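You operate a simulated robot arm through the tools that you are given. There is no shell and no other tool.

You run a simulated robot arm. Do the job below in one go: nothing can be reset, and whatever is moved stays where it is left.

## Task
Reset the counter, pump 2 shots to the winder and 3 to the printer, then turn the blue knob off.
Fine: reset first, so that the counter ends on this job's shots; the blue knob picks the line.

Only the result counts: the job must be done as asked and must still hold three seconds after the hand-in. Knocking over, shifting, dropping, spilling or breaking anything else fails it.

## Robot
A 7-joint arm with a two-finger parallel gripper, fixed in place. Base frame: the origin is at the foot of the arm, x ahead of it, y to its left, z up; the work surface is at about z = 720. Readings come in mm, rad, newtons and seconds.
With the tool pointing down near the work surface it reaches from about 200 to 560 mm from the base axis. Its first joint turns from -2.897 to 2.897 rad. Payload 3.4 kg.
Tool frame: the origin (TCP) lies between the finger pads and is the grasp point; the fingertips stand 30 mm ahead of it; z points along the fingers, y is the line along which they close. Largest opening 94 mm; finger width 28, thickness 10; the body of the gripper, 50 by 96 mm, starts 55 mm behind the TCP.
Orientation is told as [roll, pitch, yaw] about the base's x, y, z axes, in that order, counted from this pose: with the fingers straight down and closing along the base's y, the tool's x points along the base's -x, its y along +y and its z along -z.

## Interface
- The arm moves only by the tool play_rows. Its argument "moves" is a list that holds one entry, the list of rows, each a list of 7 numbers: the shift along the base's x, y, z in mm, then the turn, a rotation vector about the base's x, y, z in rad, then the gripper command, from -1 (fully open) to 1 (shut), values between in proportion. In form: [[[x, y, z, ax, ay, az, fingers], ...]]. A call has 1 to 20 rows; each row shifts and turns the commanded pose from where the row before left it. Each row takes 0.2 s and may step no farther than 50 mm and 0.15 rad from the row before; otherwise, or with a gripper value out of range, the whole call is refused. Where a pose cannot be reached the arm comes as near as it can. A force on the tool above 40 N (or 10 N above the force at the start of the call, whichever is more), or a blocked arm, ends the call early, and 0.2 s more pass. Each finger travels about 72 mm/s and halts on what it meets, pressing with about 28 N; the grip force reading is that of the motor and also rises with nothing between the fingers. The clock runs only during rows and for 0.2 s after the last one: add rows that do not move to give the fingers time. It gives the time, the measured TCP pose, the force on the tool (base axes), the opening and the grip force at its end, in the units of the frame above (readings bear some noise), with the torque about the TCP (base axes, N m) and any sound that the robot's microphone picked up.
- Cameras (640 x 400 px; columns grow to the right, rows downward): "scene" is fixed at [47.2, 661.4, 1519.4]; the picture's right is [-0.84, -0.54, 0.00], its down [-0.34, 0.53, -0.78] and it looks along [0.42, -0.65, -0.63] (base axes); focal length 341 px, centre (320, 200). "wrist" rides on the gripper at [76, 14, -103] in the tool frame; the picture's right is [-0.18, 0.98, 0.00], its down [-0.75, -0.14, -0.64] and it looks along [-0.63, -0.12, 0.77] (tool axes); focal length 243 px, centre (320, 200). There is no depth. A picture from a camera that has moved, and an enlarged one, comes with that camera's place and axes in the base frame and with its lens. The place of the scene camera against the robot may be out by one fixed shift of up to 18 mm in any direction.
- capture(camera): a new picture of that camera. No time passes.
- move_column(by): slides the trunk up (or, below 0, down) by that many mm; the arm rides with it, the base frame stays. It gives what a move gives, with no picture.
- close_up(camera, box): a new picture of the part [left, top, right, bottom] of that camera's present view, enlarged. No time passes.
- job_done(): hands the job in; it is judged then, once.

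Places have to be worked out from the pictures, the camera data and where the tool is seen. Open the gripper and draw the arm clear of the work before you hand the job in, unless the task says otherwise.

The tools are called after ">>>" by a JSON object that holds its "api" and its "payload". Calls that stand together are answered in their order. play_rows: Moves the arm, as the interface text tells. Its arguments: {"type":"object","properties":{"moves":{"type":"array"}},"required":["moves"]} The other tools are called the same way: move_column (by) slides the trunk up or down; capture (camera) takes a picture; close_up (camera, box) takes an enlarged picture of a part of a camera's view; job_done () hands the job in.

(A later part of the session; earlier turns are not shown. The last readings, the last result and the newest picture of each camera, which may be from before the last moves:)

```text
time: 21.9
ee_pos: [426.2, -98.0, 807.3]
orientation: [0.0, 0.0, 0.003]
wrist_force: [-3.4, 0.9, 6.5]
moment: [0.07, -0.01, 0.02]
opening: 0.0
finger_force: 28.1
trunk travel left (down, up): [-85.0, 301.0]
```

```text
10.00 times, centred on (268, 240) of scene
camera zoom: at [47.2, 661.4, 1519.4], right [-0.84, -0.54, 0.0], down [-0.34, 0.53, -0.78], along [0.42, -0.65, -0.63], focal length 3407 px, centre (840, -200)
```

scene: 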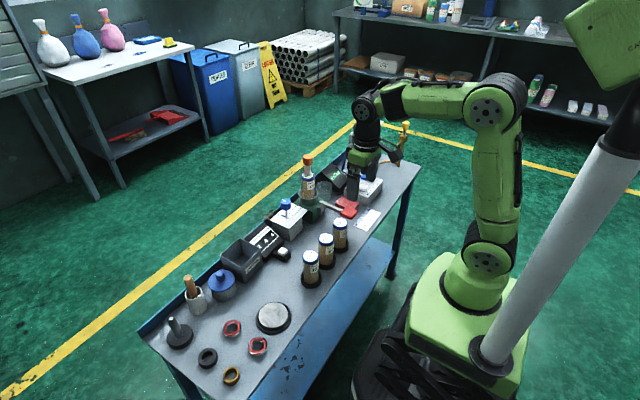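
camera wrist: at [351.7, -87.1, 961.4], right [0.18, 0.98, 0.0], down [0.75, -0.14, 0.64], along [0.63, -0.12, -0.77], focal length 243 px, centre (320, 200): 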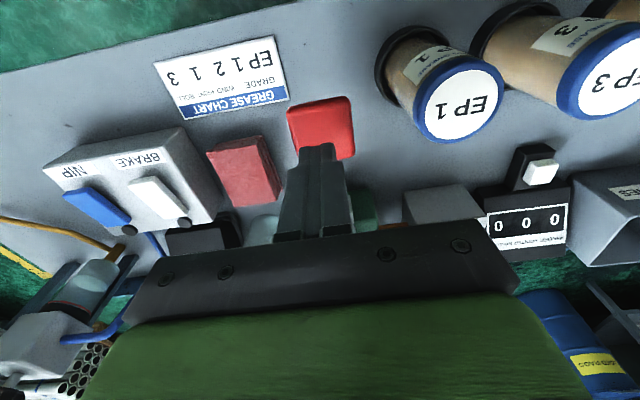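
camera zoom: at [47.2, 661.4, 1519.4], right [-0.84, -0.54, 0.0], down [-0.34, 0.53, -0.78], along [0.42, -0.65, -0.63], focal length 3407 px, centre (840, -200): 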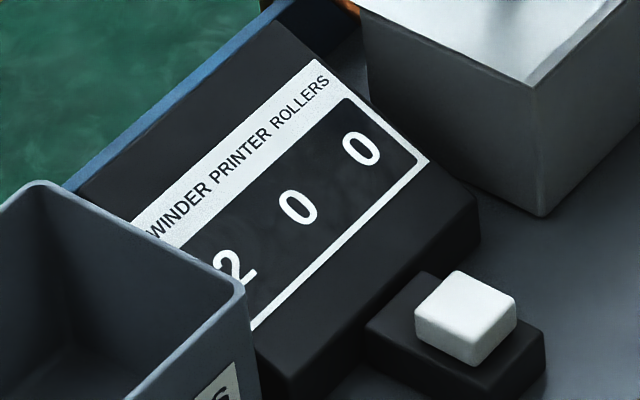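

The counter reads 2 0 0, so the winder shots are done. I'll release the lever, rise to z ≈ 930 and go back over the knob with a 60 mm opening.

>>> {"api": "play_rows", "payload": {"moves": [[[0, 0, 15, 0, 0, 0, 1], [0, 0, 40, 0, 0, 0, 1], [0, 0, 40, 0, 0, 0, 1], [0, 0, 28, 0, 0, 0, 1], [26, 38, 0, 0, 0, 0, 0.3], [26, 38, 0, 0, 0, 0, -0.3], [26, 38, 0, 0, 0, 0, -0.3], [35, 0, -10, 0, 0, 0, -0.3], [35, 0, -20, 0, 0, 0, -0.3], [0, 0, -14, 0, 0, 0, -0.3], [0, 0, 0, 0, 0, 0, -0.3]]]}}

>>> {"api": "close_up", "payload": {"camera": "scene", "box": [220, 140, 420, 265]}}

>>> {"api": "capture", "payload": {"camera": "wrist"}}

```text
time: 24.3
ee_pos: [575.7, 13.2, 884.8]
orientation: [0.0, 0.003, 0.001]
wrist_force: [0.2, 0.0, -0.4]
moment: [-0.01, 0.0, 0.01]
opening: 60.9
finger_force: 0.1
trunk travel left (down, up): [-85.0, 301.0]
```

```text
3.20 times, centred on (320, 202) of scene
camera zoom: at [47.2, 661.4, 1519.4], right [-0.84, -0.54, 0.0], down [-0.34, 0.53, -0.78], along [0.42, -0.65, -0.63], focal length 1090 px, centre (320, 192)
```

zoom: 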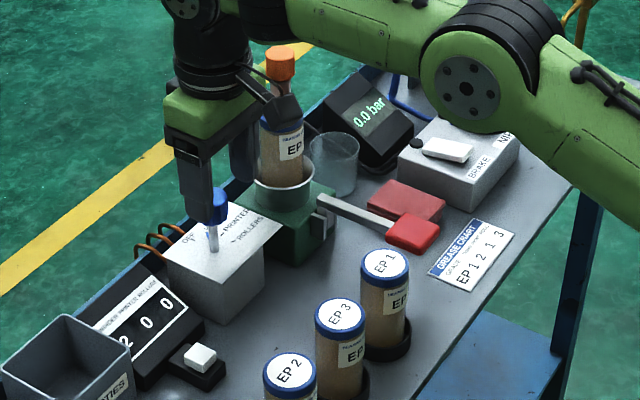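

```text
taken
camera wrist: at [499.7, 28.8, 987.0], right [0.18, 0.98, 0.0], down [0.75, -0.14, 0.64], along [0.63, -0.12, -0.77], focal length 243 px, centre (320, 200)
```

wrist: 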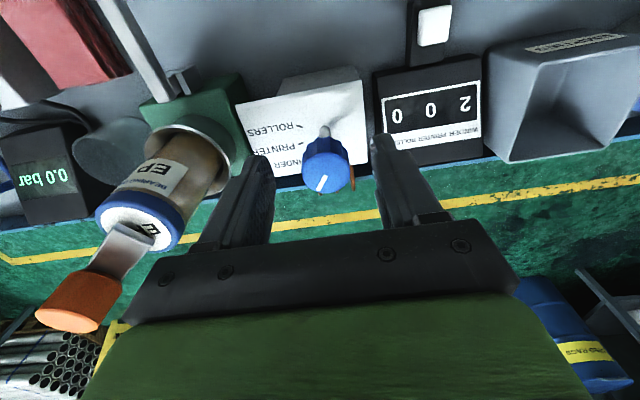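

The counter shows 2 0 0 and the hand is above the knob, 17 mm short in x. I'll go forward and down around it, then stop with the fingers still open.

>>> {"api": "play_rows", "payload": {"moves": [[[10, 2, 0, 0, 0, 0, -0.3], [3, 0, -15, 0, 0, 0, -0.3], [2, 0, -15, 0, 0, 0, -0.3], [1.5, 0, -13, 0, 0, 0, -0.3], [0, 0, 0, 0, 0, 0, -0.3], [0, 0, 0, 0, 0, 0, -0.3]]]}}

>>> {"api": "capture", "payload": {"camera": "wrist"}}

```text
time: 25.7
ee_pos: [592.3, 16.5, 843.9]
orientation: [0.001, 0.0, 0.0]
wrist_force: [0.1, 0.4, 1.0]
moment: [0.0, -0.01, -0.01]
opening: 61.1
finger_force: 0.1
trunk travel left (down, up): [-85.0, 301.0]
```

```text
taken
camera wrist: at [516.1, 31.2, 945.3], right [0.18, 0.98, 0.0], down [0.75, -0.14, 0.64], along [0.63, -0.12, -0.77], focal length 243 px, centre (320, 200)
```

wrist: 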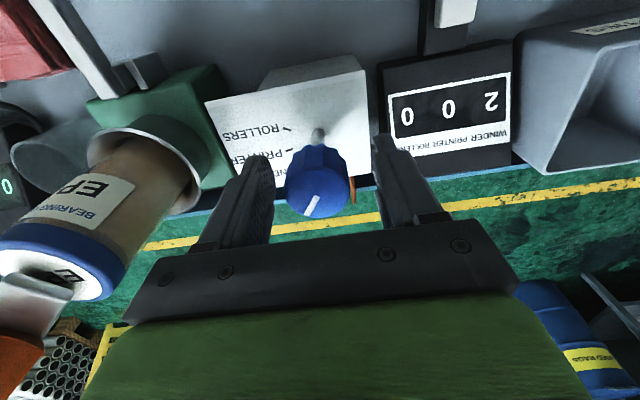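

The knob is centred again and nothing is touching. I'll close on it and read the forces.

>>> {"api": "play_rows", "payload": {"moves": [[[0, 0, 0, 0, 0, 0, 0.3], [0, 0, 0, 0, 0, 0, 0.3], [0, 0, 0, 0, 0, 0, 0.6]]]}}

>>> {"api": "close_up", "payload": {"camera": "wrist", "box": [256, 110, 384, 230]}}

```text
time: 26.5
ee_pos: [591.1, 14.1, 842.9]
orientation: [0.0, -0.001, 0.001]
wrist_force: [-0.4, -4.4, -0.7]
moment: [-0.12, -0.02, 0.03]
opening: 33.7
finger_force: 45.4
trunk travel left (down, up): [-85.0, 301.0]
```

```text
3.33 times, centred on (320, 170) of wrist
camera zoom: at [516.1, 30.3, 945.4], right [0.18, 0.98, 0.0], down [0.75, -0.14, 0.64], along [0.63, -0.12, -0.77], focal length 809 px, centre (320, 300)
```

zoom: 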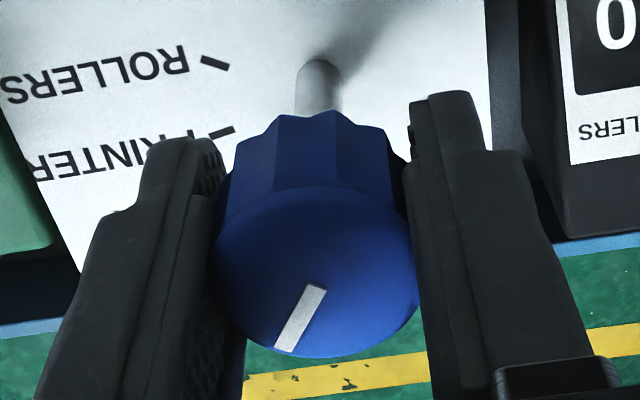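

The grip is good and the mark still stands at about -35°. I'll turn another -0.63 rad towards PRINTER and check the pointer.

>>> {"api": "play_rows", "payload": {"moves": [[[0, 0, 0, 0, 0, -0.126, 0.6], [0, 0, 0, 0, 0, -0.126, 0.6], [0, 0, 0, 0, 0, -0.126, 0.6], [0, 0, 0, 0, 0, -0.126, 0.6], [0, 0, 0, 0, 0, -0.126, 0.6], [0, 0, 0, 0, 0, 0, 0.6]]]}}

>>> {"api": "close_up", "payload": {"camera": "scene", "box": [268, 199, 308, 224]}}

>>> {"api": "close_up", "payload": {"camera": "wrist", "box": [256, 110, 384, 230]}}

```text
time: 27.9
ee_pos: [591.1, 13.6, 844.0]
orientation: [0.0, 0.002, -0.632]
wrist_force: [-8.1, -14.3, -5.5]
moment: [-0.78, -0.71, 0.04]
opening: 33.3
finger_force: 45.4
trunk travel left (down, up): [-85.0, 301.0]
```

```text
16.00 times, centred on (288, 212) of scene
camera zoom: at [47.2, 661.4, 1519.4], right [-0.84, -0.54, 0.0], down [-0.34, 0.53, -0.78], along [0.42, -0.65, -0.63], focal length 5451 px, centre (832, 16)
```

zoom: 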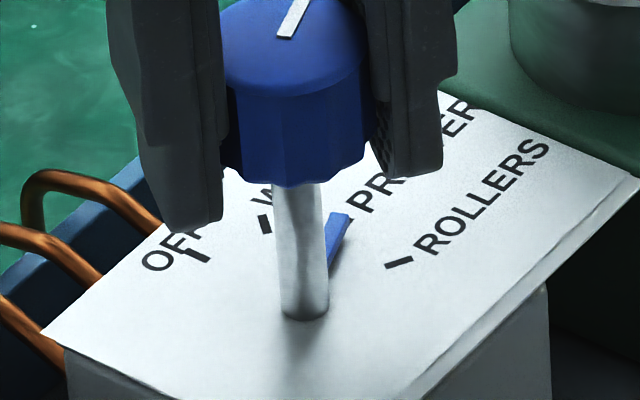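

```text
3.33 times, centred on (320, 170) of wrist
camera zoom: at [539.1, 71.4, 945.5], right [0.73, 0.68, 0.0], down [0.52, -0.56, 0.64], along [0.44, -0.47, -0.77], focal length 809 px, centre (320, 300)
```

zoom: 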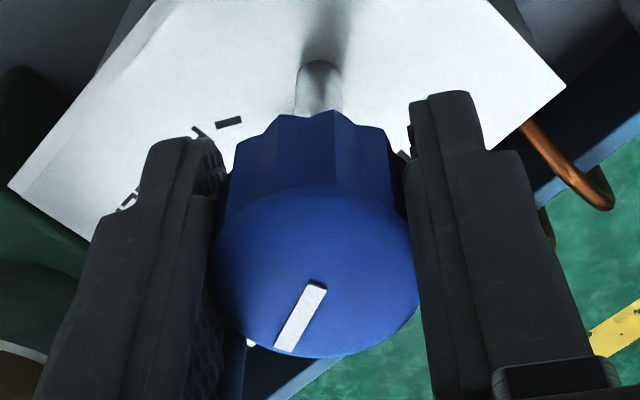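

The pointer has come round to the PRINTER tick, with a sliver of tick showing beside it. I'll zoom tighter to judge the remaining error.

>>> {"api": "close_up", "payload": {"camera": "scene", "box": [280, 206, 296, 216]}}

>>> {"api": "close_up", "payload": {"camera": "wrist", "box": [280, 120, 344, 160]}}

```text
16.00 times, centred on (288, 211) of scene
camera zoom: at [47.2, 661.4, 1519.4], right [-0.84, -0.54, 0.0], down [-0.34, 0.53, -0.78], along [0.42, -0.65, -0.63], focal length 5451 px, centre (832, 24)
```

zoom: 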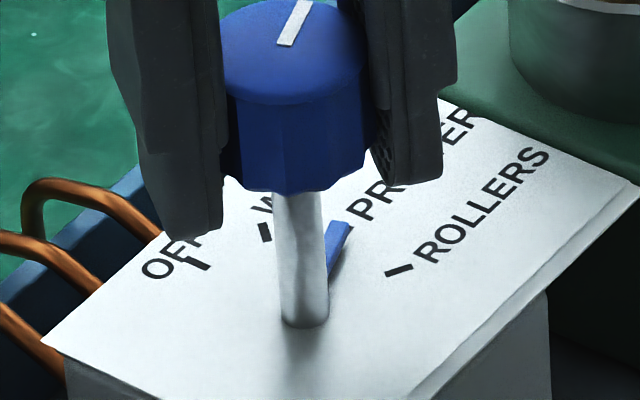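

```text
10.00 times, centred on (312, 140) of wrist
camera zoom: at [539.1, 71.4, 945.5], right [0.73, 0.68, 0.0], down [0.52, -0.56, 0.64], along [0.44, -0.47, -0.77], focal length 2426 px, centre (400, 800)
```

zoom: 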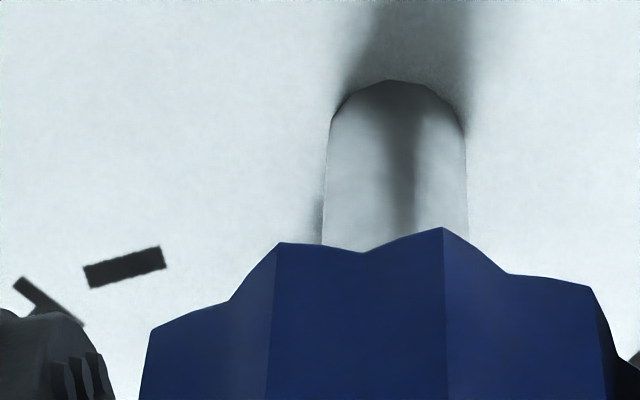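

The pointer's centreline projects onto the inner end of the PRINTER tick, within about 2°. I'll let go, lift clear, and go back over the lever pad with the fingers shut.

>>> {"api": "play_rows", "payload": {"moves": [[[0, 0, 0, 0, 0, 0, -0.3], [0, 0, 0, 0, 0, 0, -0.3], [0, 0, 0, 0, 0, 0, -0.3], [0, 0, 20, 0, 0, 0, -0.3], [-2, 0, 20, 0, 0, 0, -0.3], [-4, 0, 30, 0, 0, 0, -0.3], [-40, 0, 20, 0, 0, 0.126, -0.3], [-40, 0, 0, 0, 0, 0.126, -0.3], [0, 0, 0, 0, 0, 0.126, -0.3], [0, 0, 0, 0, 0, 0, -0.3]]]}}

>>> {"api": "close_up", "payload": {"camera": "scene", "box": [268, 199, 308, 224]}}

>>> {"api": "close_up", "payload": {"camera": "wrist", "box": [260, 110, 452, 230]}}

```text
time: 29.6
ee_pos: [531.8, 17.4, 932.8]
orientation: [-0.1, 0.044, -0.539]
wrist_force: [5.1, 1.9, -8.7]
moment: [-0.62, 0.08, -0.35]
opening: 61.1
finger_force: 0.1
out of reach, approached as far as the arm can: row 6, 8
trunk travel left (down, up): [-85.0, 301.0]
stopped in row 8: the force on the tool passed its limit at 139 N (the readings are from after the stop); the commanded pose is now the measured one
```

```text
16.00 times, centred on (288, 212) of scene
camera zoom: at [47.2, 661.4, 1519.4], right [-0.84, -0.54, 0.0], down [-0.34, 0.53, -0.78], along [0.42, -0.65, -0.63], focal length 5451 px, centre (832, 16)
```

zoom: 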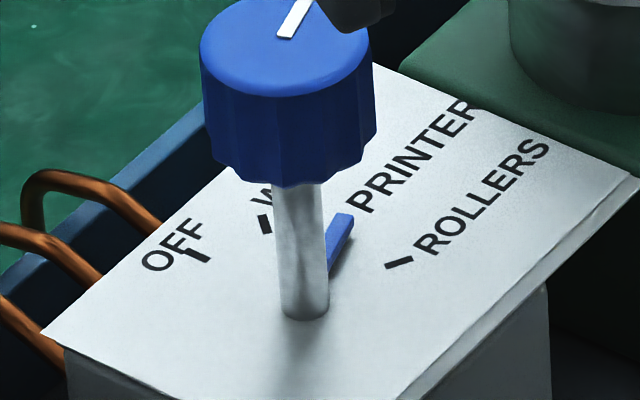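

```text
3.33 times, centred on (356, 170) of wrist
camera zoom: at [482.8, 75.5, 1035.7], right [0.65, 0.75, -0.11], down [0.63, -0.46, 0.62], along [0.41, -0.47, -0.78], focal length 809 px, centre (200, 300)
```

zoom: 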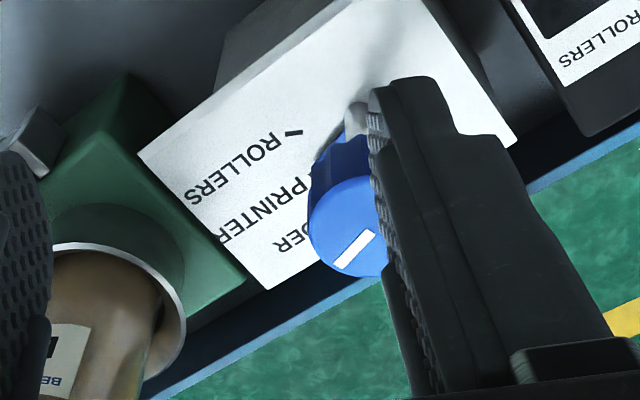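

The arm stopped with a force spike and the wrist is slightly tilted. I need to see what happened and whether anything got touched before I move again.

>>> {"api": "capture", "payload": {"camera": "scene"}}

>>> {"api": "capture", "payload": {"camera": "wrist"}}

>>> {"api": "close_up", "payload": {"camera": "scene", "box": [220, 110, 420, 235]}}

```text
taken
```

scene: 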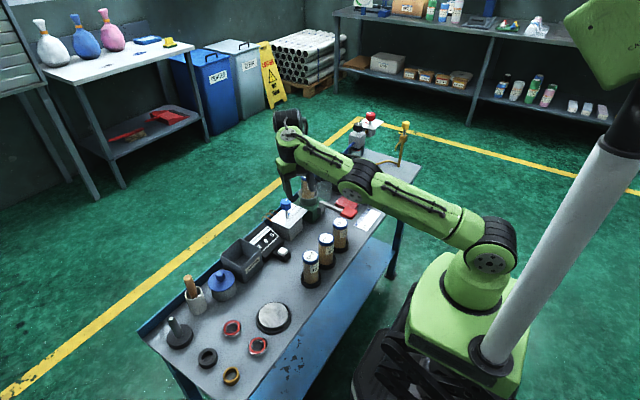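

```text
taken
camera wrist: at [482.8, 75.5, 1035.7], right [0.65, 0.75, -0.11], down [0.63, -0.46, 0.62], along [0.41, -0.47, -0.78], focal length 243 px, centre (320, 200)
```

wrist: 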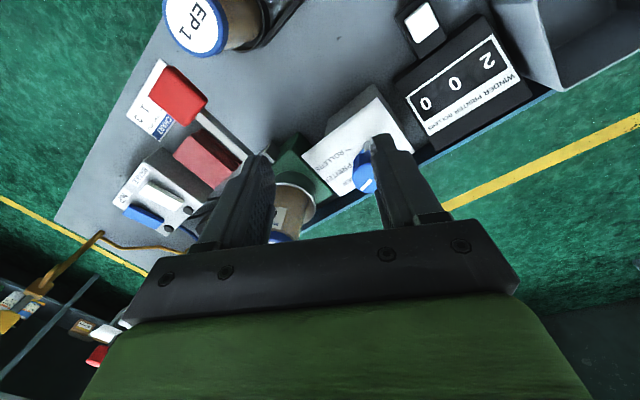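

```text
3.20 times, centred on (320, 172) of scene
camera zoom: at [47.2, 661.4, 1519.4], right [-0.84, -0.54, 0.0], down [-0.34, 0.53, -0.78], along [0.42, -0.65, -0.63], focal length 1090 px, centre (320, 288)
```

zoom: 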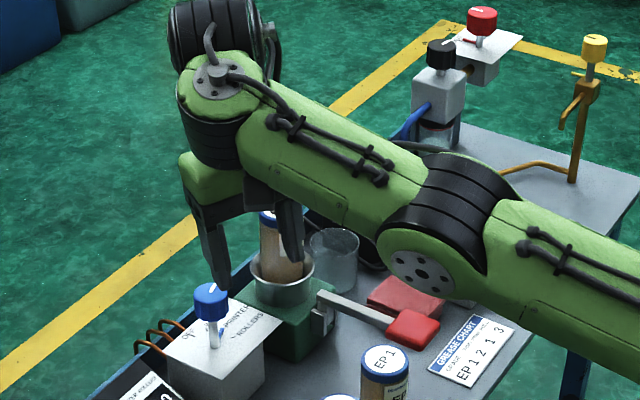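

The knob stayed on PRINTER and the counter holds 2 0 0. The arm passed through its straight-arm limit while lifting and the elbow flipped downwards, so the spike looks like that fast swing, not a hit on the bench. I'll raise the trunk, which lifts everything straight up with the joints unchanged, to get the low elbow well away from the bench.

>>> {"api": "move_column", "payload": {"by": 200}}

>>> {"api": "capture", "payload": {"camera": "scene"}}

>>> {"api": "close_up", "payload": {"camera": "scene", "box": [220, 140, 420, 265]}}

>>> {"api": "capture", "payload": {"camera": "wrist"}}

```text
time: 31.8
ee_pos: [531.2, 16.7, 1131.3]
orientation: [-0.102, 0.044, -0.535]
wrist_force: [4.4, -0.4, -13.4]
moment: [-0.53, -0.23, -0.12]
opening: 61.3
finger_force: 0.0
trunk travel left (down, up): [-285.0, 101.0]
```

```text
taken
```

scene: 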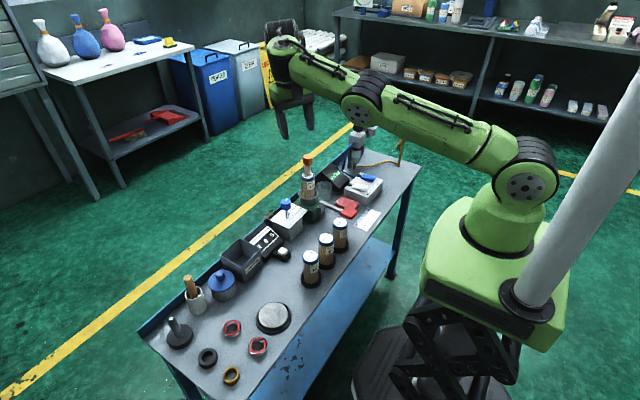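

```text
3.20 times, centred on (320, 202) of scene
camera zoom: at [47.2, 661.4, 1519.4], right [-0.84, -0.54, 0.0], down [-0.34, 0.53, -0.78], along [0.42, -0.65, -0.63], focal length 1090 px, centre (320, 192)
```

zoom: 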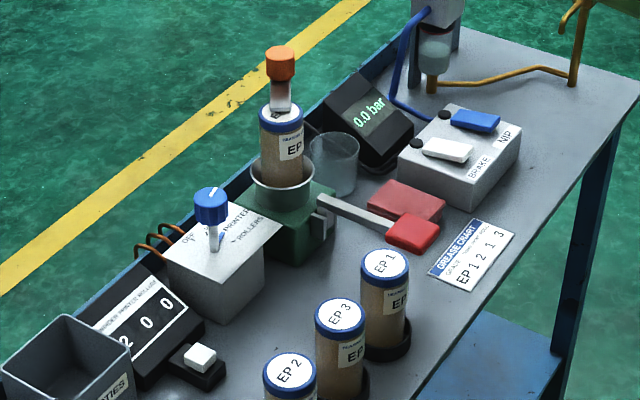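

```text
taken
camera wrist: at [483.0, 75.9, 1235.5], right [0.65, 0.75, -0.11], down [0.63, -0.46, 0.62], along [0.41, -0.47, -0.78], focal length 243 px, centre (320, 200)
```

wrist: 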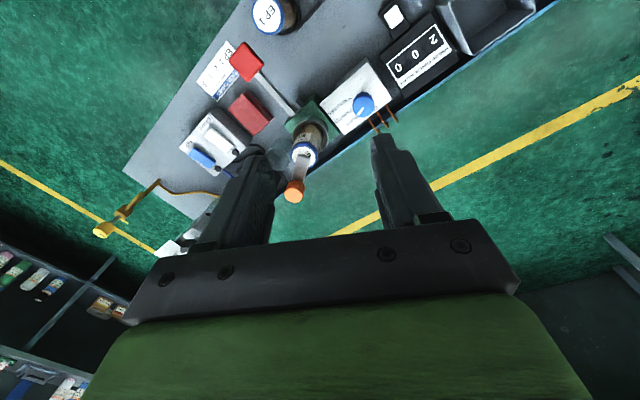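

Everything on the bench is where it was: cartridge upright, lever up, counter 2 0 0 and knob on PRINTER. I still read a steady -13 N on the tool in free air, so I'll look closely at the arm's own wrist and elbow.

>>> {"api": "close_up", "payload": {"camera": "scene", "box": [240, 0, 400, 150]}}

>>> {"api": "close_up", "payload": {"camera": "scene", "box": [240, 0, 576, 210]}}

```text
2.67 times, centred on (320, 75) of scene
camera zoom: at [47.2, 661.4, 1519.4], right [-0.84, -0.54, 0.0], down [-0.34, 0.53, -0.78], along [0.42, -0.65, -0.63], focal length 908 px, centre (320, 533)
```

zoom: 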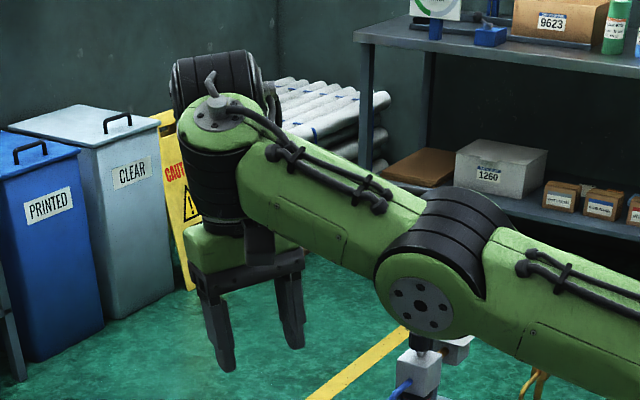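

```text
1.90 times, centred on (408, 105) of scene
camera zoom: at [47.2, 661.4, 1519.4], right [-0.84, -0.54, 0.0], down [-0.34, 0.53, -0.78], along [0.42, -0.65, -0.63], focal length 649 px, centre (152, 381)
```

zoom: 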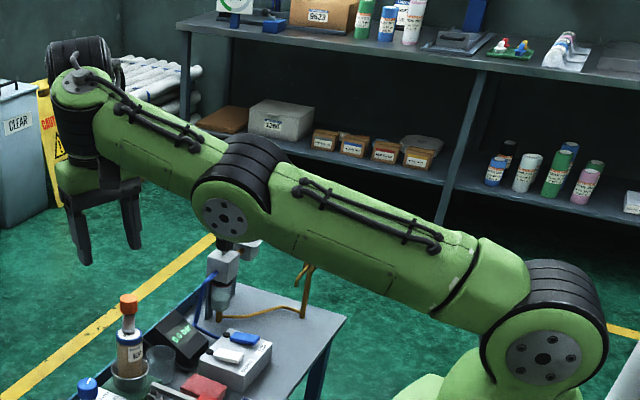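

The bench is untouched. In this elbow-down posture the wrist camera's bracket rests against the arm's own forearm, which explains the residual force. To undo the flip I'll stretch the arm to its limit high above the bench, easing the tilt out, and then go straight down, so that the elbow bends upward again.

>>> {"api": "play_rows", "payload": {"moves": [[[12, 0, 0, 0, 0, -0.05, -0.3], [12, 0, 0, 0.02, -0.03, -0.05, -0.3], [12, 0, 0, 0.02, -0.03, -0.05, -0.3], [12, 0, 0, 0.025, -0.03, 0, -0.3], [8, 0, 0, 0, 0, 0, -0.3], [0, 0, 0, 0, 0, 0, -0.3]]]}}

>>> {"api": "close_up", "payload": {"camera": "scene", "box": [240, 0, 576, 210]}}

```text
time: 33.2
ee_pos: [576.9, 16.7, 1130.8]
orientation: [0.005, 0.012, -0.683]
wrist_force: [0.3, -0.2, -0.1]
moment: [0.02, -0.01, 0.01]
opening: 61.2
finger_force: 0.2
out of reach, approached as far as the arm can: row 4, 5
trunk travel left (down, up): [-285.0, 101.0]
```

```text
1.90 times, centred on (408, 105) of scene
camera zoom: at [47.2, 661.4, 1519.4], right [-0.84, -0.54, 0.0], down [-0.34, 0.53, -0.78], along [0.42, -0.65, -0.63], focal length 649 px, centre (152, 381)
```

zoom: 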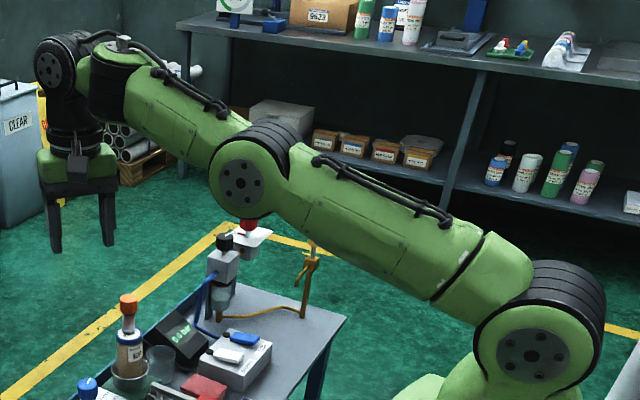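

The contact is gone, with forces near zero, and the arm is almost straight at x = 577. I'll go straight down in steps, still well above the bench, so the elbow should bend upward, and check it.

>>> {"api": "play_rows", "payload": {"moves": [[[0, 0, -40, 0, 0, 0, -0.3], [0, 0, -40, 0, 0, 0, -0.3], [0, 0, -30, 0, 0, 0, -0.3], [0, 0, 0, 0, 0, 0, -0.3]]]}}

>>> {"api": "close_up", "payload": {"camera": "scene", "box": [240, 0, 576, 210]}}

```text
time: 34.2
ee_pos: [577.0, 15.9, 1022.4]
orientation: [0.007, 0.012, -0.683]
wrist_force: [-0.6, -0.1, 0.8]
moment: [-0.02, 0.01, 0.0]
opening: 61.3
finger_force: 0.1
trunk travel left (down, up): [-285.0, 101.0]
```

```text
1.90 times, centred on (408, 105) of scene
camera zoom: at [47.2, 661.4, 1519.4], right [-0.84, -0.54, 0.0], down [-0.34, 0.53, -0.78], along [0.42, -0.65, -0.63], focal length 649 px, centre (152, 381)
```

zoom: 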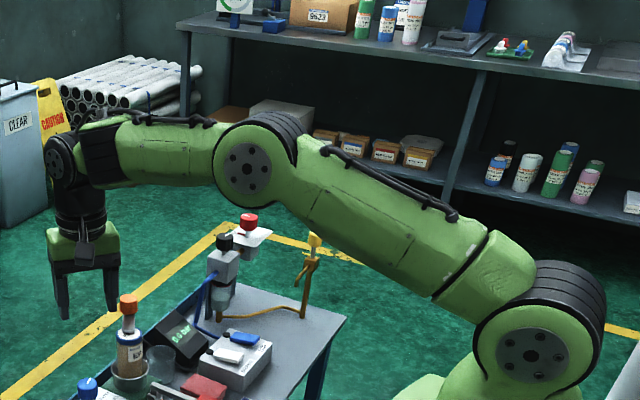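

The elbow is up again and the forces are nil. At this trunk height the knob is also comfortably within reach. Now I'll retract, square the yaw, shut the fingers and hover above the lever pad.

>>> {"api": "play_rows", "payload": {"moves": [[[-30, -23, 0, -0.012, -0.005, 0.136, 0.3], [-30, -23, -20, 0, 0, 0.137, 1], [-30, -23, -25, 0, 0, 0.137, 1], [-30, -23, -25, 0, 0, 0.137, 1], [-31, -24, -30, 0, 0, 0.136, 1], [0, 0, -30, 0, 0, 0, 1], [0, 0, -30, 0, 0, 0, 1], [0, 0, 0, 0, 0, 0, 1]]]}}

>>> {"api": "capture", "payload": {"camera": "wrist"}}

>>> {"api": "capture", "payload": {"camera": "scene"}}

>>> {"api": "close_up", "payload": {"camera": "scene", "box": [268, 199, 308, 224]}}

```text
time: 36.0
ee_pos: [425.9, -98.1, 864.3]
orientation: [-0.001, 0.002, 0.001]
wrist_force: [-0.4, -0.3, 0.7]
moment: [0.02, 0.0, 0.0]
opening: 0.1
finger_force: 27.9
trunk travel left (down, up): [-285.0, 101.0]
```

```text
taken
camera wrist: at [349.8, -83.9, 966.9], right [0.18, 0.98, 0.0], down [0.75, -0.14, 0.64], along [0.63, -0.12, -0.77], focal length 243 px, centre (320, 200)
```

wrist: 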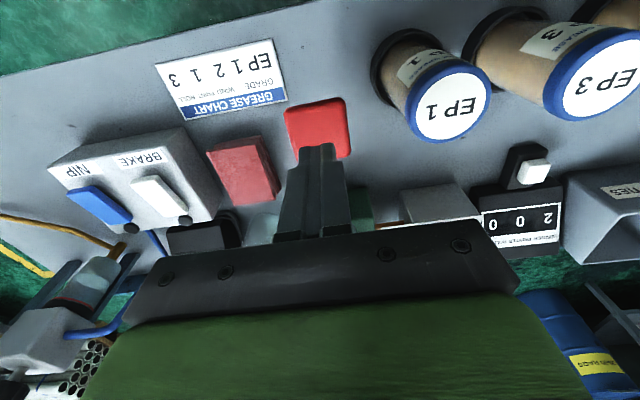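

```text
taken
```

scene: 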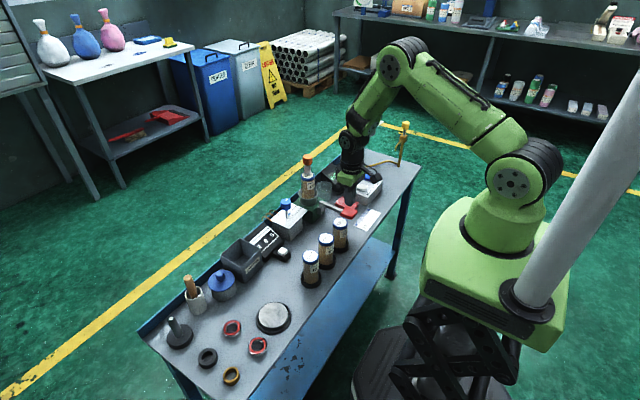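

```text
16.00 times, centred on (288, 212) of scene
camera zoom: at [47.2, 661.4, 1519.4], right [-0.84, -0.54, 0.0], down [-0.34, 0.53, -0.78], along [0.42, -0.65, -0.63], focal length 5451 px, centre (832, 16)
```

zoom: 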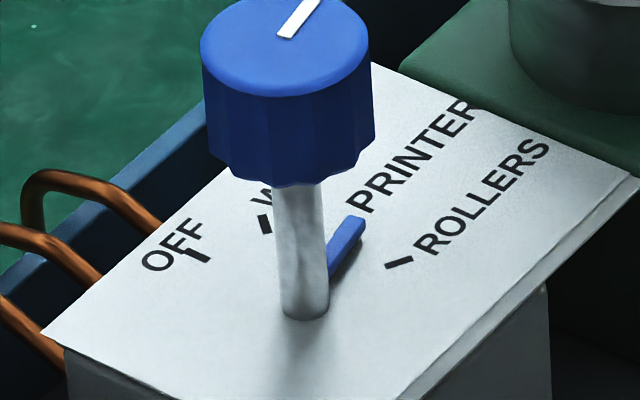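

The hover is good, the elbow is up and the counter holds 2 0 0. But the pointer now looks a little past the PRINTER tick compared with before. I'll measure that carefully before pumping anything.

>>> {"api": "close_up", "payload": {"camera": "scene", "box": [280, 206, 296, 216]}}

>>> {"api": "close_up", "payload": {"camera": "scene", "box": [268, 190, 316, 220]}}

```text
16.00 times, centred on (288, 211) of scene
camera zoom: at [47.2, 661.4, 1519.4], right [-0.84, -0.54, 0.0], down [-0.34, 0.53, -0.78], along [0.42, -0.65, -0.63], focal length 5451 px, centre (832, 24)
```

zoom: 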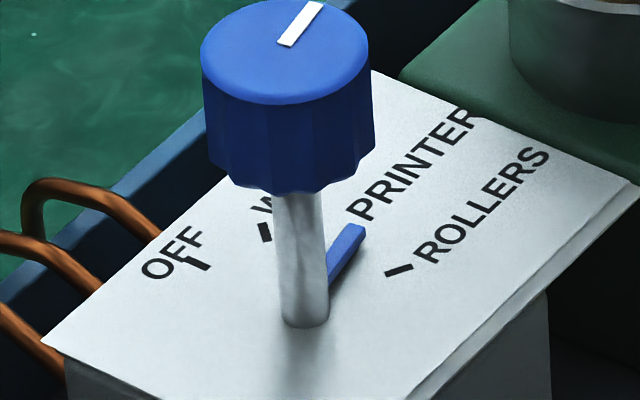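

```text
13.33 times, centred on (292, 205) of scene
camera zoom: at [47.2, 661.4, 1519.4], right [-0.84, -0.54, 0.0], down [-0.34, 0.53, -0.78], along [0.42, -0.65, -0.63], focal length 4542 px, centre (693, 133)
```

zoom: 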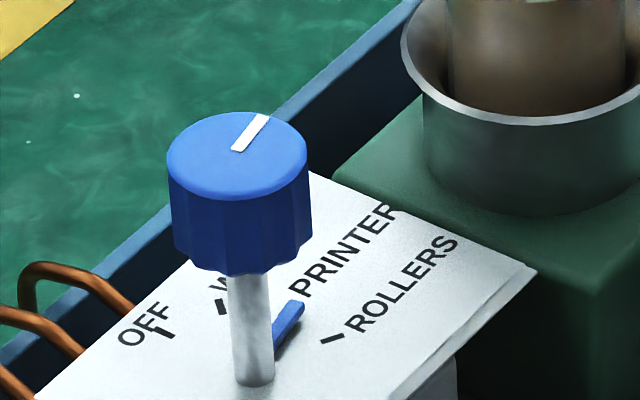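

By the knob's white mark it's about 9° past where I left it, so it must have been nudged during the release. I'd rather put it right than risk a shot on the wrong line, so I'll rise and go back over the knob, now with a proper reach margin.

>>> {"api": "play_rows", "payload": {"moves": [[[0, 0, 35, 0, 0, 0, 1], [0, 0, 35, 0, 0, 0, 0.3], [26, 38, 0, 0, 0, 0, -0.3], [26, 38, 0, 0, 0, 0, -0.3], [26, 38, 0, 0, 0, 0, -0.3], [35, 0, -10, 0, 0, 0, -0.3], [35, 0, -20, 0, 0, 0, -0.3], [15, 0, -10, 0, 0, 0, -0.3], [0, 0, 0, 0, 0, 0, -0.3]]]}}

>>> {"api": "capture", "payload": {"camera": "wrist"}}

>>> {"api": "close_up", "payload": {"camera": "scene", "box": [280, 206, 296, 216]}}

```text
time: 38.0
ee_pos: [585.5, 15.5, 891.6]
orientation: [-0.001, 0.001, 0.0]
wrist_force: [0.7, -0.1, -0.3]
moment: [0.0, 0.03, 0.02]
opening: 61.0
finger_force: 0.1
trunk travel left (down, up): [-285.0, 101.0]
```

```text
taken
camera wrist: at [510.7, 30.3, 994.1], right [0.18, 0.98, 0.0], down [0.76, -0.14, 0.64], along [0.63, -0.12, -0.77], focal length 243 px, centre (320, 200)
```

wrist: 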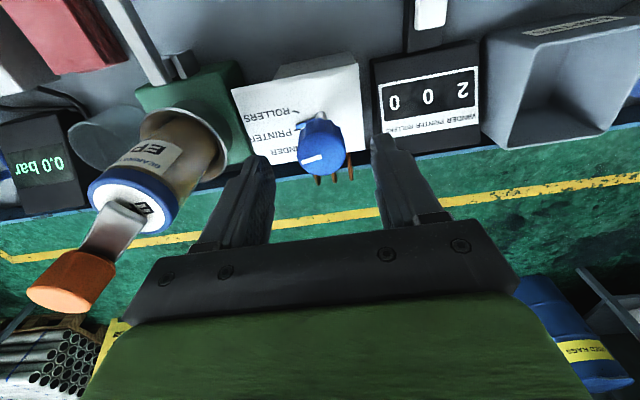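

```text
16.00 times, centred on (288, 211) of scene
camera zoom: at [47.2, 661.4, 1519.4], right [-0.84, -0.54, 0.0], down [-0.34, 0.53, -0.78], along [0.42, -0.65, -0.63], focal length 5451 px, centre (832, 24)
```

zoom: 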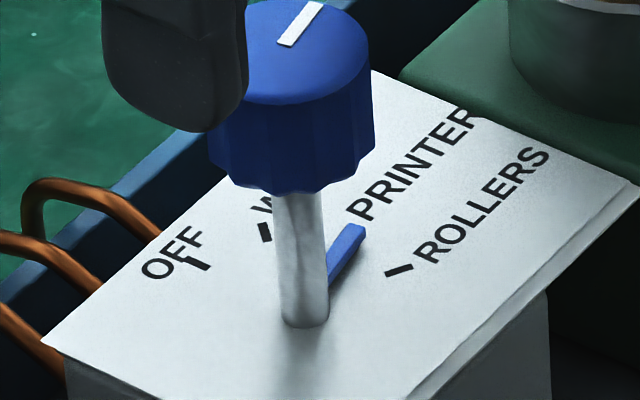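

The pointer hasn't drifted any further. A closer wrist view will give me the pointer angle against the tick.

>>> {"api": "close_up", "payload": {"camera": "wrist", "box": [264, 90, 376, 190]}}

```text
4.00 times, centred on (320, 140) of wrist
camera zoom: at [510.7, 30.3, 994.1], right [0.18, 0.98, 0.0], down [0.76, -0.14, 0.64], along [0.63, -0.12, -0.77], focal length 970 px, centre (320, 440)
```

zoom: 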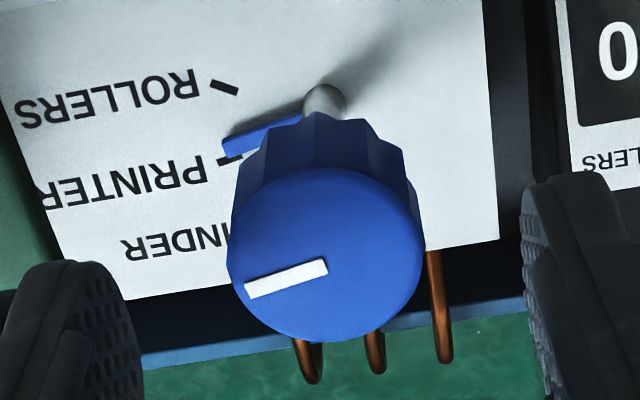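

From here the pointer measures about -81° against the PRINTER tick at about -71°, so it needs a small turn back of roughly 0.16 rad. I'll go down around the knob and grip it.

>>> {"api": "play_rows", "payload": {"moves": [[[3, 0, -16, 0, 0, 0, -0.3], [3, 0, -16, 0, 0, 0, -0.3], [1, 0, -16, 0, 0, 0, -0.3], [0, 0, 0, 0, 0, 0, -0.3], [0, 0, 0, 0, 0, 0, -0.3], [0, 0, 0, 0, 0, 0, 0.3], [0, 0, 0, 0, 0, 0, 0.3], [0, 0, 0, 0, 0, 0, 0.6]]]}}

>>> {"api": "close_up", "payload": {"camera": "scene", "box": [280, 206, 296, 216]}}

>>> {"api": "close_up", "payload": {"camera": "wrist", "box": [256, 110, 384, 230]}}

```text
time: 39.8
ee_pos: [589.2, 14.9, 844.8]
orientation: [-0.002, 0.001, 0.001]
wrist_force: [0.1, 5.6, -0.8]
moment: [0.29, -0.08, 0.03]
opening: 33.5
finger_force: 45.5
out of reach, approached as far as the arm can: row 3
trunk travel left (down, up): [-285.0, 101.0]
```

```text
16.00 times, centred on (288, 211) of scene
camera zoom: at [47.2, 661.4, 1519.4], right [-0.84, -0.54, 0.0], down [-0.34, 0.53, -0.78], along [0.42, -0.65, -0.63], focal length 5451 px, centre (832, 24)
```

zoom: 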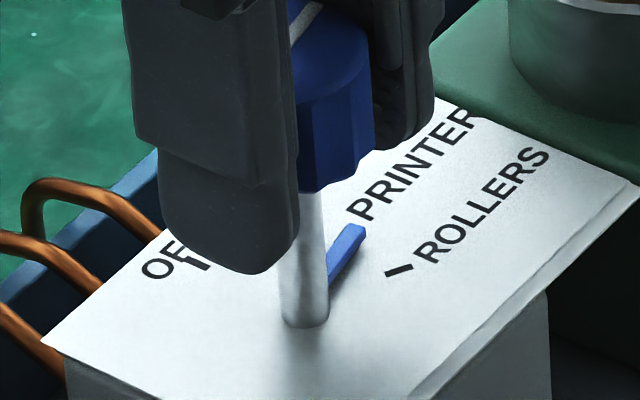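

```text
3.33 times, centred on (320, 170) of wrist
camera zoom: at [512.8, 30.2, 947.1], right [0.18, 0.98, 0.0], down [0.75, -0.14, 0.64], along [0.63, -0.12, -0.77], focal length 809 px, centre (320, 300)
```

zoom: 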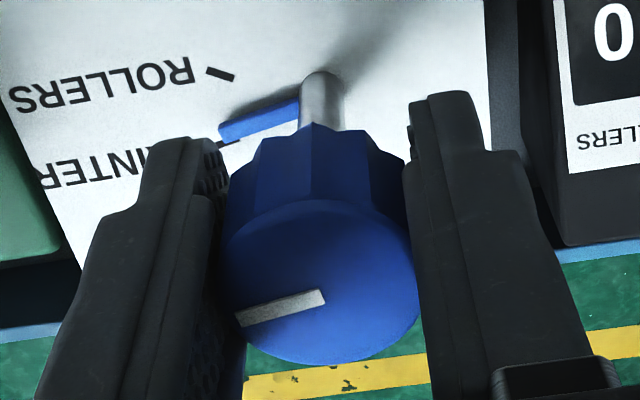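

The grip is on, but the arm is at its straight limit here (x = 589), so I must avoid lifting the arm from this spot the way I did last time. Turning in place is fine, so I'll turn the knob back +0.16 rad and check the pointer.

>>> {"api": "play_rows", "payload": {"moves": [[[0, 0, 0, 0, 0, 0.08, 0.6], [0, 0, 0, 0, 0, 0.08, 0.6], [0, 0, 0, 0, 0, 0, 0.6]]]}}

>>> {"api": "close_up", "payload": {"camera": "scene", "box": [280, 206, 296, 216]}}

>>> {"api": "close_up", "payload": {"camera": "wrist", "box": [256, 110, 384, 230]}}

>>> {"api": "capture", "payload": {"camera": "scene"}}

```text
time: 40.6
ee_pos: [588.2, 14.4, 844.4]
orientation: [-0.002, 0.001, 0.164]
wrist_force: [-0.1, 7.0, 5.6]
moment: [-0.02, 0.72, 0.04]
opening: 33.4
finger_force: 45.4
trunk travel left (down, up): [-285.0, 101.0]
```

```text
16.00 times, centred on (288, 211) of scene
camera zoom: at [47.2, 661.4, 1519.4], right [-0.84, -0.54, 0.0], down [-0.34, 0.53, -0.78], along [0.42, -0.65, -0.63], focal length 5451 px, centre (832, 24)
```

zoom: 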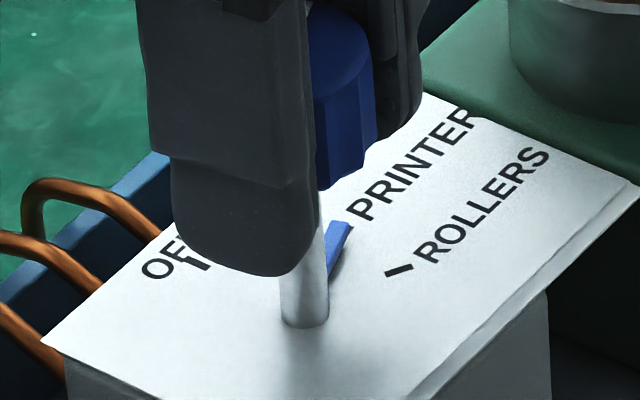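

```text
3.33 times, centred on (320, 170) of wrist
camera zoom: at [511.5, 17.8, 947.1], right [0.02, 1.0, 0.0], down [0.77, -0.02, 0.64], along [0.64, -0.02, -0.77], focal length 809 px, centre (320, 300)
```

zoom: 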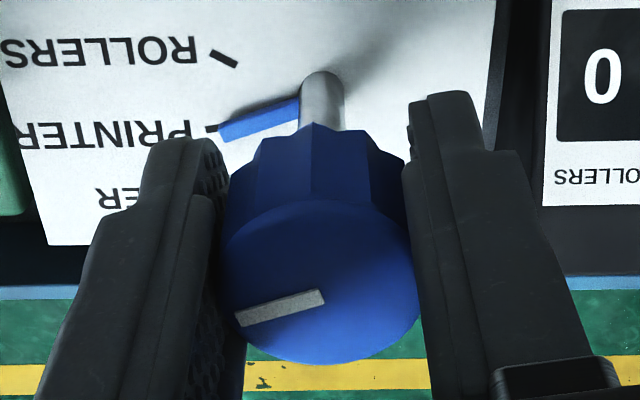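

```text
taken
```

scene: 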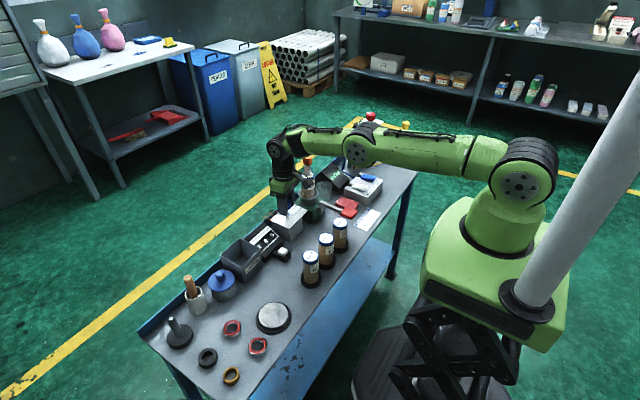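

Both views now show the pointer lined up with the PRINTER tick. I'll open the fingers in place and check that it stays there.

>>> {"api": "play_rows", "payload": {"moves": [[[0, 0, 0, 0, 0, 0, -0.1], [0, 0, 0, 0, 0, 0, -0.3], [0, 0, 0, 0, 0, 0, -0.3]]]}}

>>> {"api": "close_up", "payload": {"camera": "wrist", "box": [256, 110, 384, 230]}}

>>> {"api": "close_up", "payload": {"camera": "scene", "box": [280, 206, 296, 216]}}

```text
time: 41.4
ee_pos: [588.6, 14.6, 844.2]
orientation: [-0.003, 0.002, 0.161]
wrist_force: [-0.5, 0.4, 0.2]
moment: [-0.02, 0.01, 0.01]
opening: 61.2
finger_force: 0.0
trunk travel left (down, up): [-285.0, 101.0]
```

```text
3.33 times, centred on (320, 170) of wrist
camera zoom: at [511.9, 17.0, 946.5], right [0.03, 1.0, 0.0], down [0.77, -0.02, 0.64], along [0.64, -0.02, -0.77], focal length 809 px, centre (320, 300)
```

zoom: 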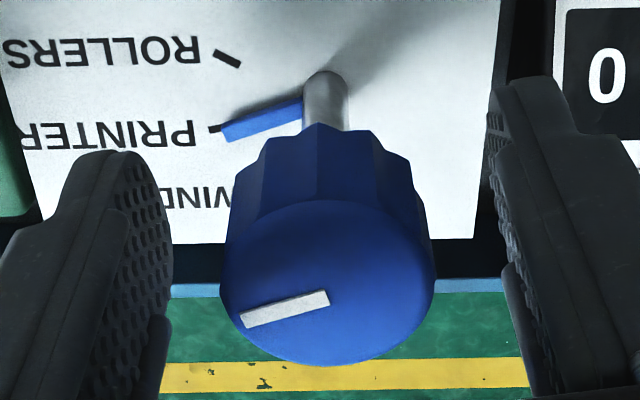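

```text
16.00 times, centred on (288, 211) of scene
camera zoom: at [47.2, 661.4, 1519.4], right [-0.84, -0.54, 0.0], down [-0.34, 0.53, -0.78], along [0.42, -0.65, -0.63], focal length 5451 px, centre (832, 24)
```

zoom: 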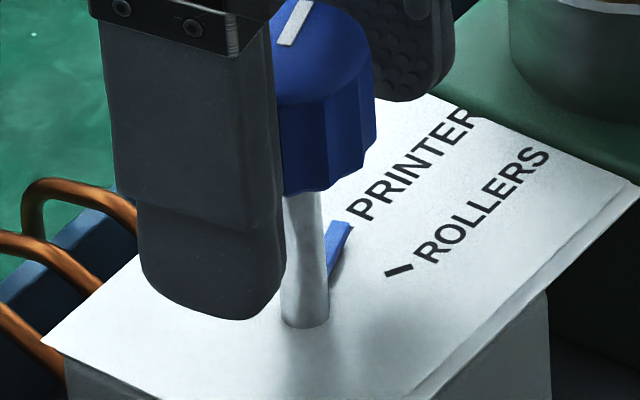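

The pointer stays on PRINTER with the fingers open. To avoid another elbow flip I'll lift off with the trunk only, so the joints don't change and the fingers rise straight off the knob.

>>> {"api": "move_column", "payload": {"by": 98}}

>>> {"api": "close_up", "payload": {"camera": "scene", "box": [280, 206, 296, 216]}}

```text
time: 42.7
ee_pos: [589.5, 13.2, 941.4]
orientation: [-0.003, 0.001, 0.161]
wrist_force: [0.1, -0.5, -0.1]
moment: [0.0, -0.01, 0.03]
opening: 61.3
finger_force: 0.0
trunk travel left (down, up): [-383.0, 3.0]
```

```text
16.00 times, centred on (288, 211) of scene
camera zoom: at [47.2, 661.4, 1519.4], right [-0.84, -0.54, 0.0], down [-0.34, 0.53, -0.78], along [0.42, -0.65, -0.63], focal length 5451 px, centre (832, 24)
```

zoom: 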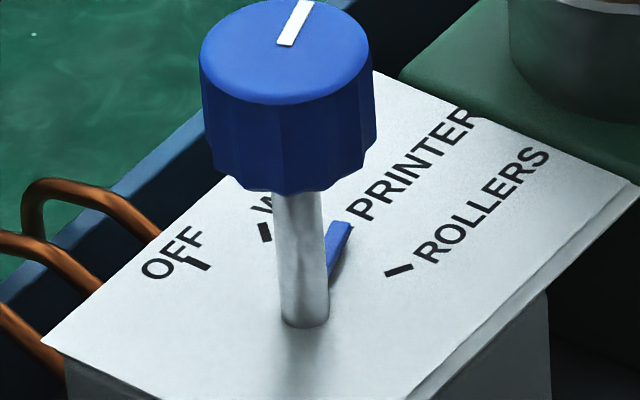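

The fingers are clear and the pointer is right on the PRINTER tick. I'll back away with a downward component so the elbow bends upward, and check the posture.

>>> {"api": "play_rows", "payload": {"moves": [[[-14, 0, -20, 0, 0, -0.05, -0.3], [-20, 0, -15, 0, 0, -0.05, -0.3], [-30, 0, 0, 0, 0, -0.06, -0.3], [0, 0, 0, 0, 0, 0, -0.3]]]}}

>>> {"api": "capture", "payload": {"camera": "scene"}}

```text
time: 43.7
ee_pos: [525.6, 13.0, 908.4]
orientation: [-0.003, 0.002, 0.0]
wrist_force: [0.1, -0.3, -0.3]
moment: [0.03, 0.02, 0.06]
opening: 61.1
finger_force: 0.1
trunk travel left (down, up): [-383.0, 3.0]
```

```text
taken
```

scene: 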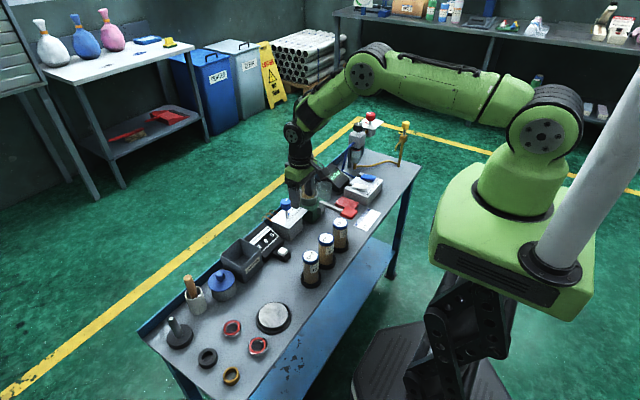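

The elbow is up and all is clear. I'll shut the fingers and move to the hover over the lever pad.

>>> {"api": "play_rows", "payload": {"moves": [[[-33, -37, 5, 0, 0, 0, 0.3], [-33, -38, 0, 0, 0, 0, 1], [-33, -38, 0, 0, 0, 0, 1], [0, 0, -35, 0, 0, 0, 1], [0, 0, -33, 0, 0, 0, 1], [0, 0, 0, 0, 0, 0, 1], [0, 0, 0, 0, 0, 0, 1]]]}}

>>> {"api": "close_up", "payload": {"camera": "scene", "box": [220, 140, 420, 265]}}

>>> {"api": "close_up", "payload": {"camera": "scene", "box": [280, 206, 296, 216]}}

>>> {"api": "capture", "payload": {"camera": "wrist"}}

```text
refused: row 2 steps farther than a row can; nothing moved
```

```text
3.20 times, centred on (320, 202) of scene
camera zoom: at [47.2, 661.4, 1519.4], right [-0.84, -0.54, 0.0], down [-0.34, 0.53, -0.78], along [0.42, -0.65, -0.63], focal length 1090 px, centre (320, 192)
```

zoom: 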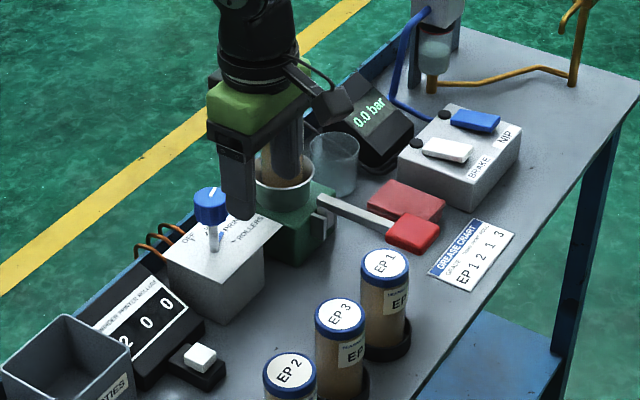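

```text
16.00 times, centred on (288, 211) of scene
camera zoom: at [47.2, 661.4, 1519.4], right [-0.84, -0.54, 0.0], down [-0.34, 0.53, -0.78], along [0.42, -0.65, -0.63], focal length 5451 px, centre (832, 24)
```

zoom: 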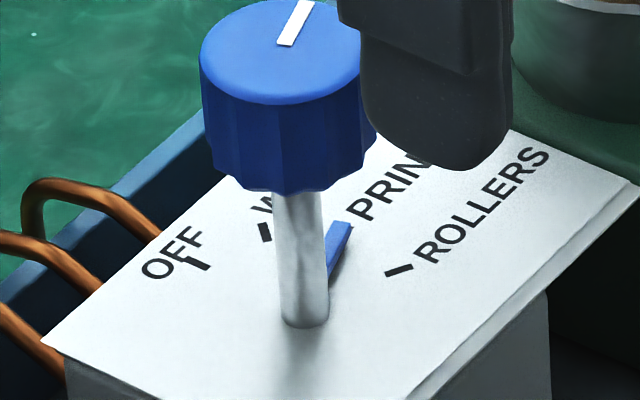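

```text
taken
camera wrist: at [450.3, 28.3, 1011.1], right [0.18, 0.98, 0.0], down [0.75, -0.14, 0.64], along [0.63, -0.12, -0.77], focal length 243 px, centre (320, 200)
```

wrist: 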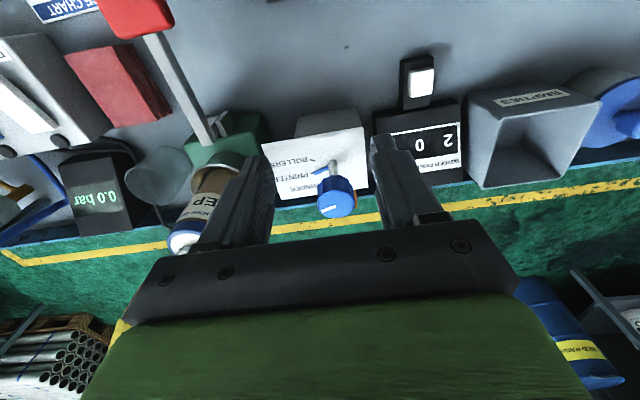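

That call was refused because one row's step was just over 50 mm, so nothing moved. The pointer is still on PRINTER and the counter reads 2 0 0. I'll send the same move again with smaller steps.

>>> {"api": "play_rows", "payload": {"moves": [[[-25, -28, 3, 0, 0, 0, 0.3], [-25, -28, 2, 0, 0, 0, 1], [-25, -28, 0, 0, 0, 0, 1], [-25, -29, 0, 0, 0, 0, 1], [0, 0, -35, 0, 0, 0, 1], [0, 0, -33, 0, 0, 0, 1], [0, 0, 0, 0, 0, 0, 1], [0, 0, 0, 0, 0, 0, 1]]]}}

>>> {"api": "close_up", "payload": {"camera": "scene", "box": [220, 140, 420, 265]}}

>>> {"api": "close_up", "payload": {"camera": "scene", "box": [280, 206, 296, 216]}}

>>> {"api": "capture", "payload": {"camera": "wrist"}}

```text
time: 45.5
ee_pos: [423.2, -98.3, 841.7]
orientation: [-0.002, 0.003, -0.001]
wrist_force: [-0.2, 1.2, 1.0]
moment: [-0.03, -0.03, -0.03]
opening: 0.0
finger_force: 27.8
trunk travel left (down, up): [-383.0, 3.0]
```

```text
3.20 times, centred on (320, 202) of scene
camera zoom: at [47.2, 661.4, 1519.4], right [-0.84, -0.54, 0.0], down [-0.34, 0.53, -0.78], along [0.42, -0.65, -0.63], focal length 1090 px, centre (320, 192)
```

zoom: 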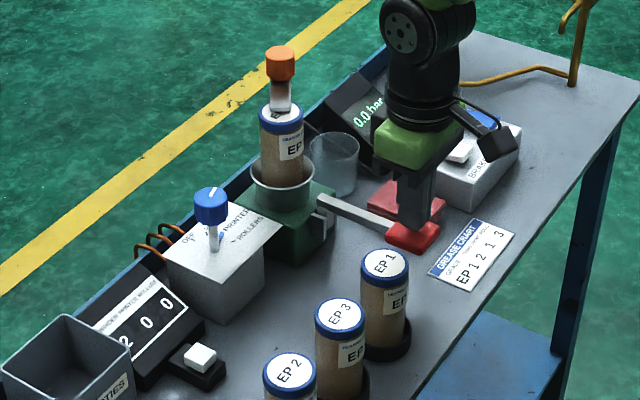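

```text
16.00 times, centred on (288, 211) of scene
camera zoom: at [47.2, 661.4, 1519.4], right [-0.84, -0.54, 0.0], down [-0.34, 0.53, -0.78], along [0.42, -0.65, -0.63], focal length 5451 px, centre (832, 24)
```

zoom: 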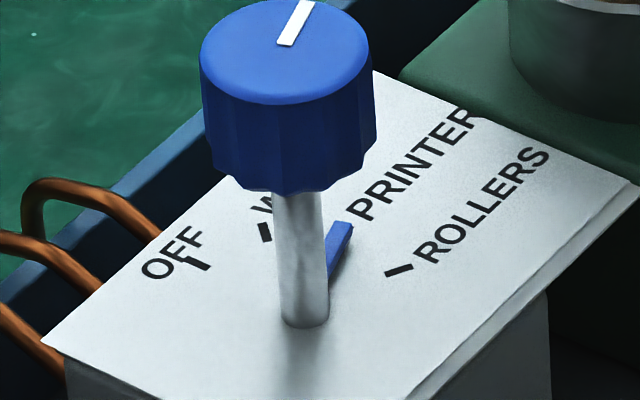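

```text
taken
camera wrist: at [348.3, -82.7, 945.0], right [0.18, 0.98, 0.0], down [0.75, -0.14, 0.64], along [0.63, -0.12, -0.77], focal length 243 px, centre (320, 200)
```

wrist: 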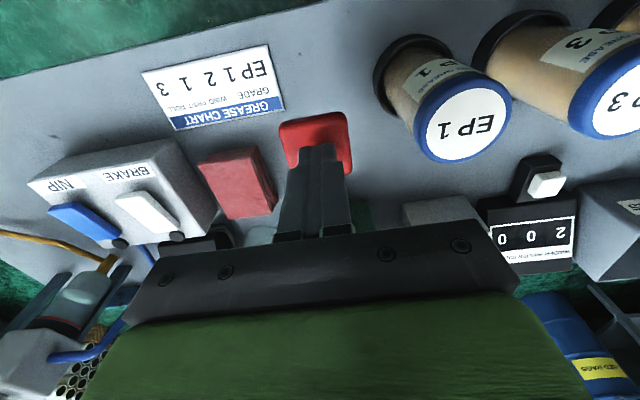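

I'm hovering right over the pad, with the pointer on PRINTER and the counter at 2 0 0. First printer stroke, to the same depth as before.

>>> {"api": "play_rows", "payload": {"moves": [[[2, -1, -15, 0, 0, 0, 1], [0, 0, -5, 0, 0, 0, 1], [0, 0, -5, 0, 0, 0, 1], [0, 0, -5, 0, 0, 0, 1], [0, 0, -5, 0, 0, 0, 1], [0, 0, 0, 0, 0, 0, 1]]]}}

>>> {"api": "close_up", "payload": {"camera": "scene", "box": [236, 220, 300, 260]}}

```text
time: 46.9
ee_pos: [425.2, -99.7, 811.7]
orientation: [-0.001, -0.001, 0.0]
wrist_force: [-4.3, 0.4, 7.3]
moment: [-0.01, 0.04, 0.0]
opening: 0.2
finger_force: 28.1
trunk travel left (down, up): [-383.0, 3.0]
```

```text
10.00 times, centred on (268, 240) of scene
camera zoom: at [47.2, 661.4, 1519.4], right [-0.84, -0.54, 0.0], down [-0.34, 0.53, -0.78], along [0.42, -0.65, -0.63], focal length 3407 px, centre (840, -200)
```

zoom: 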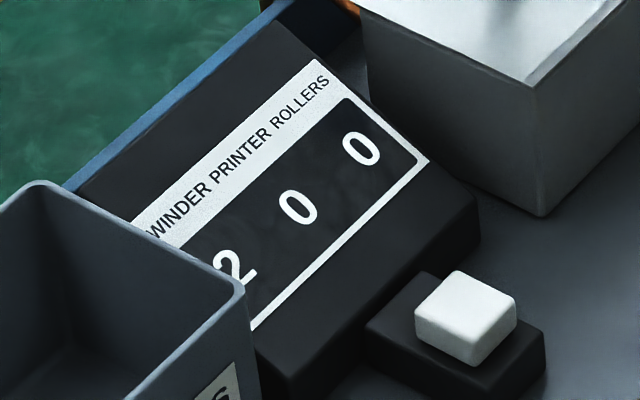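

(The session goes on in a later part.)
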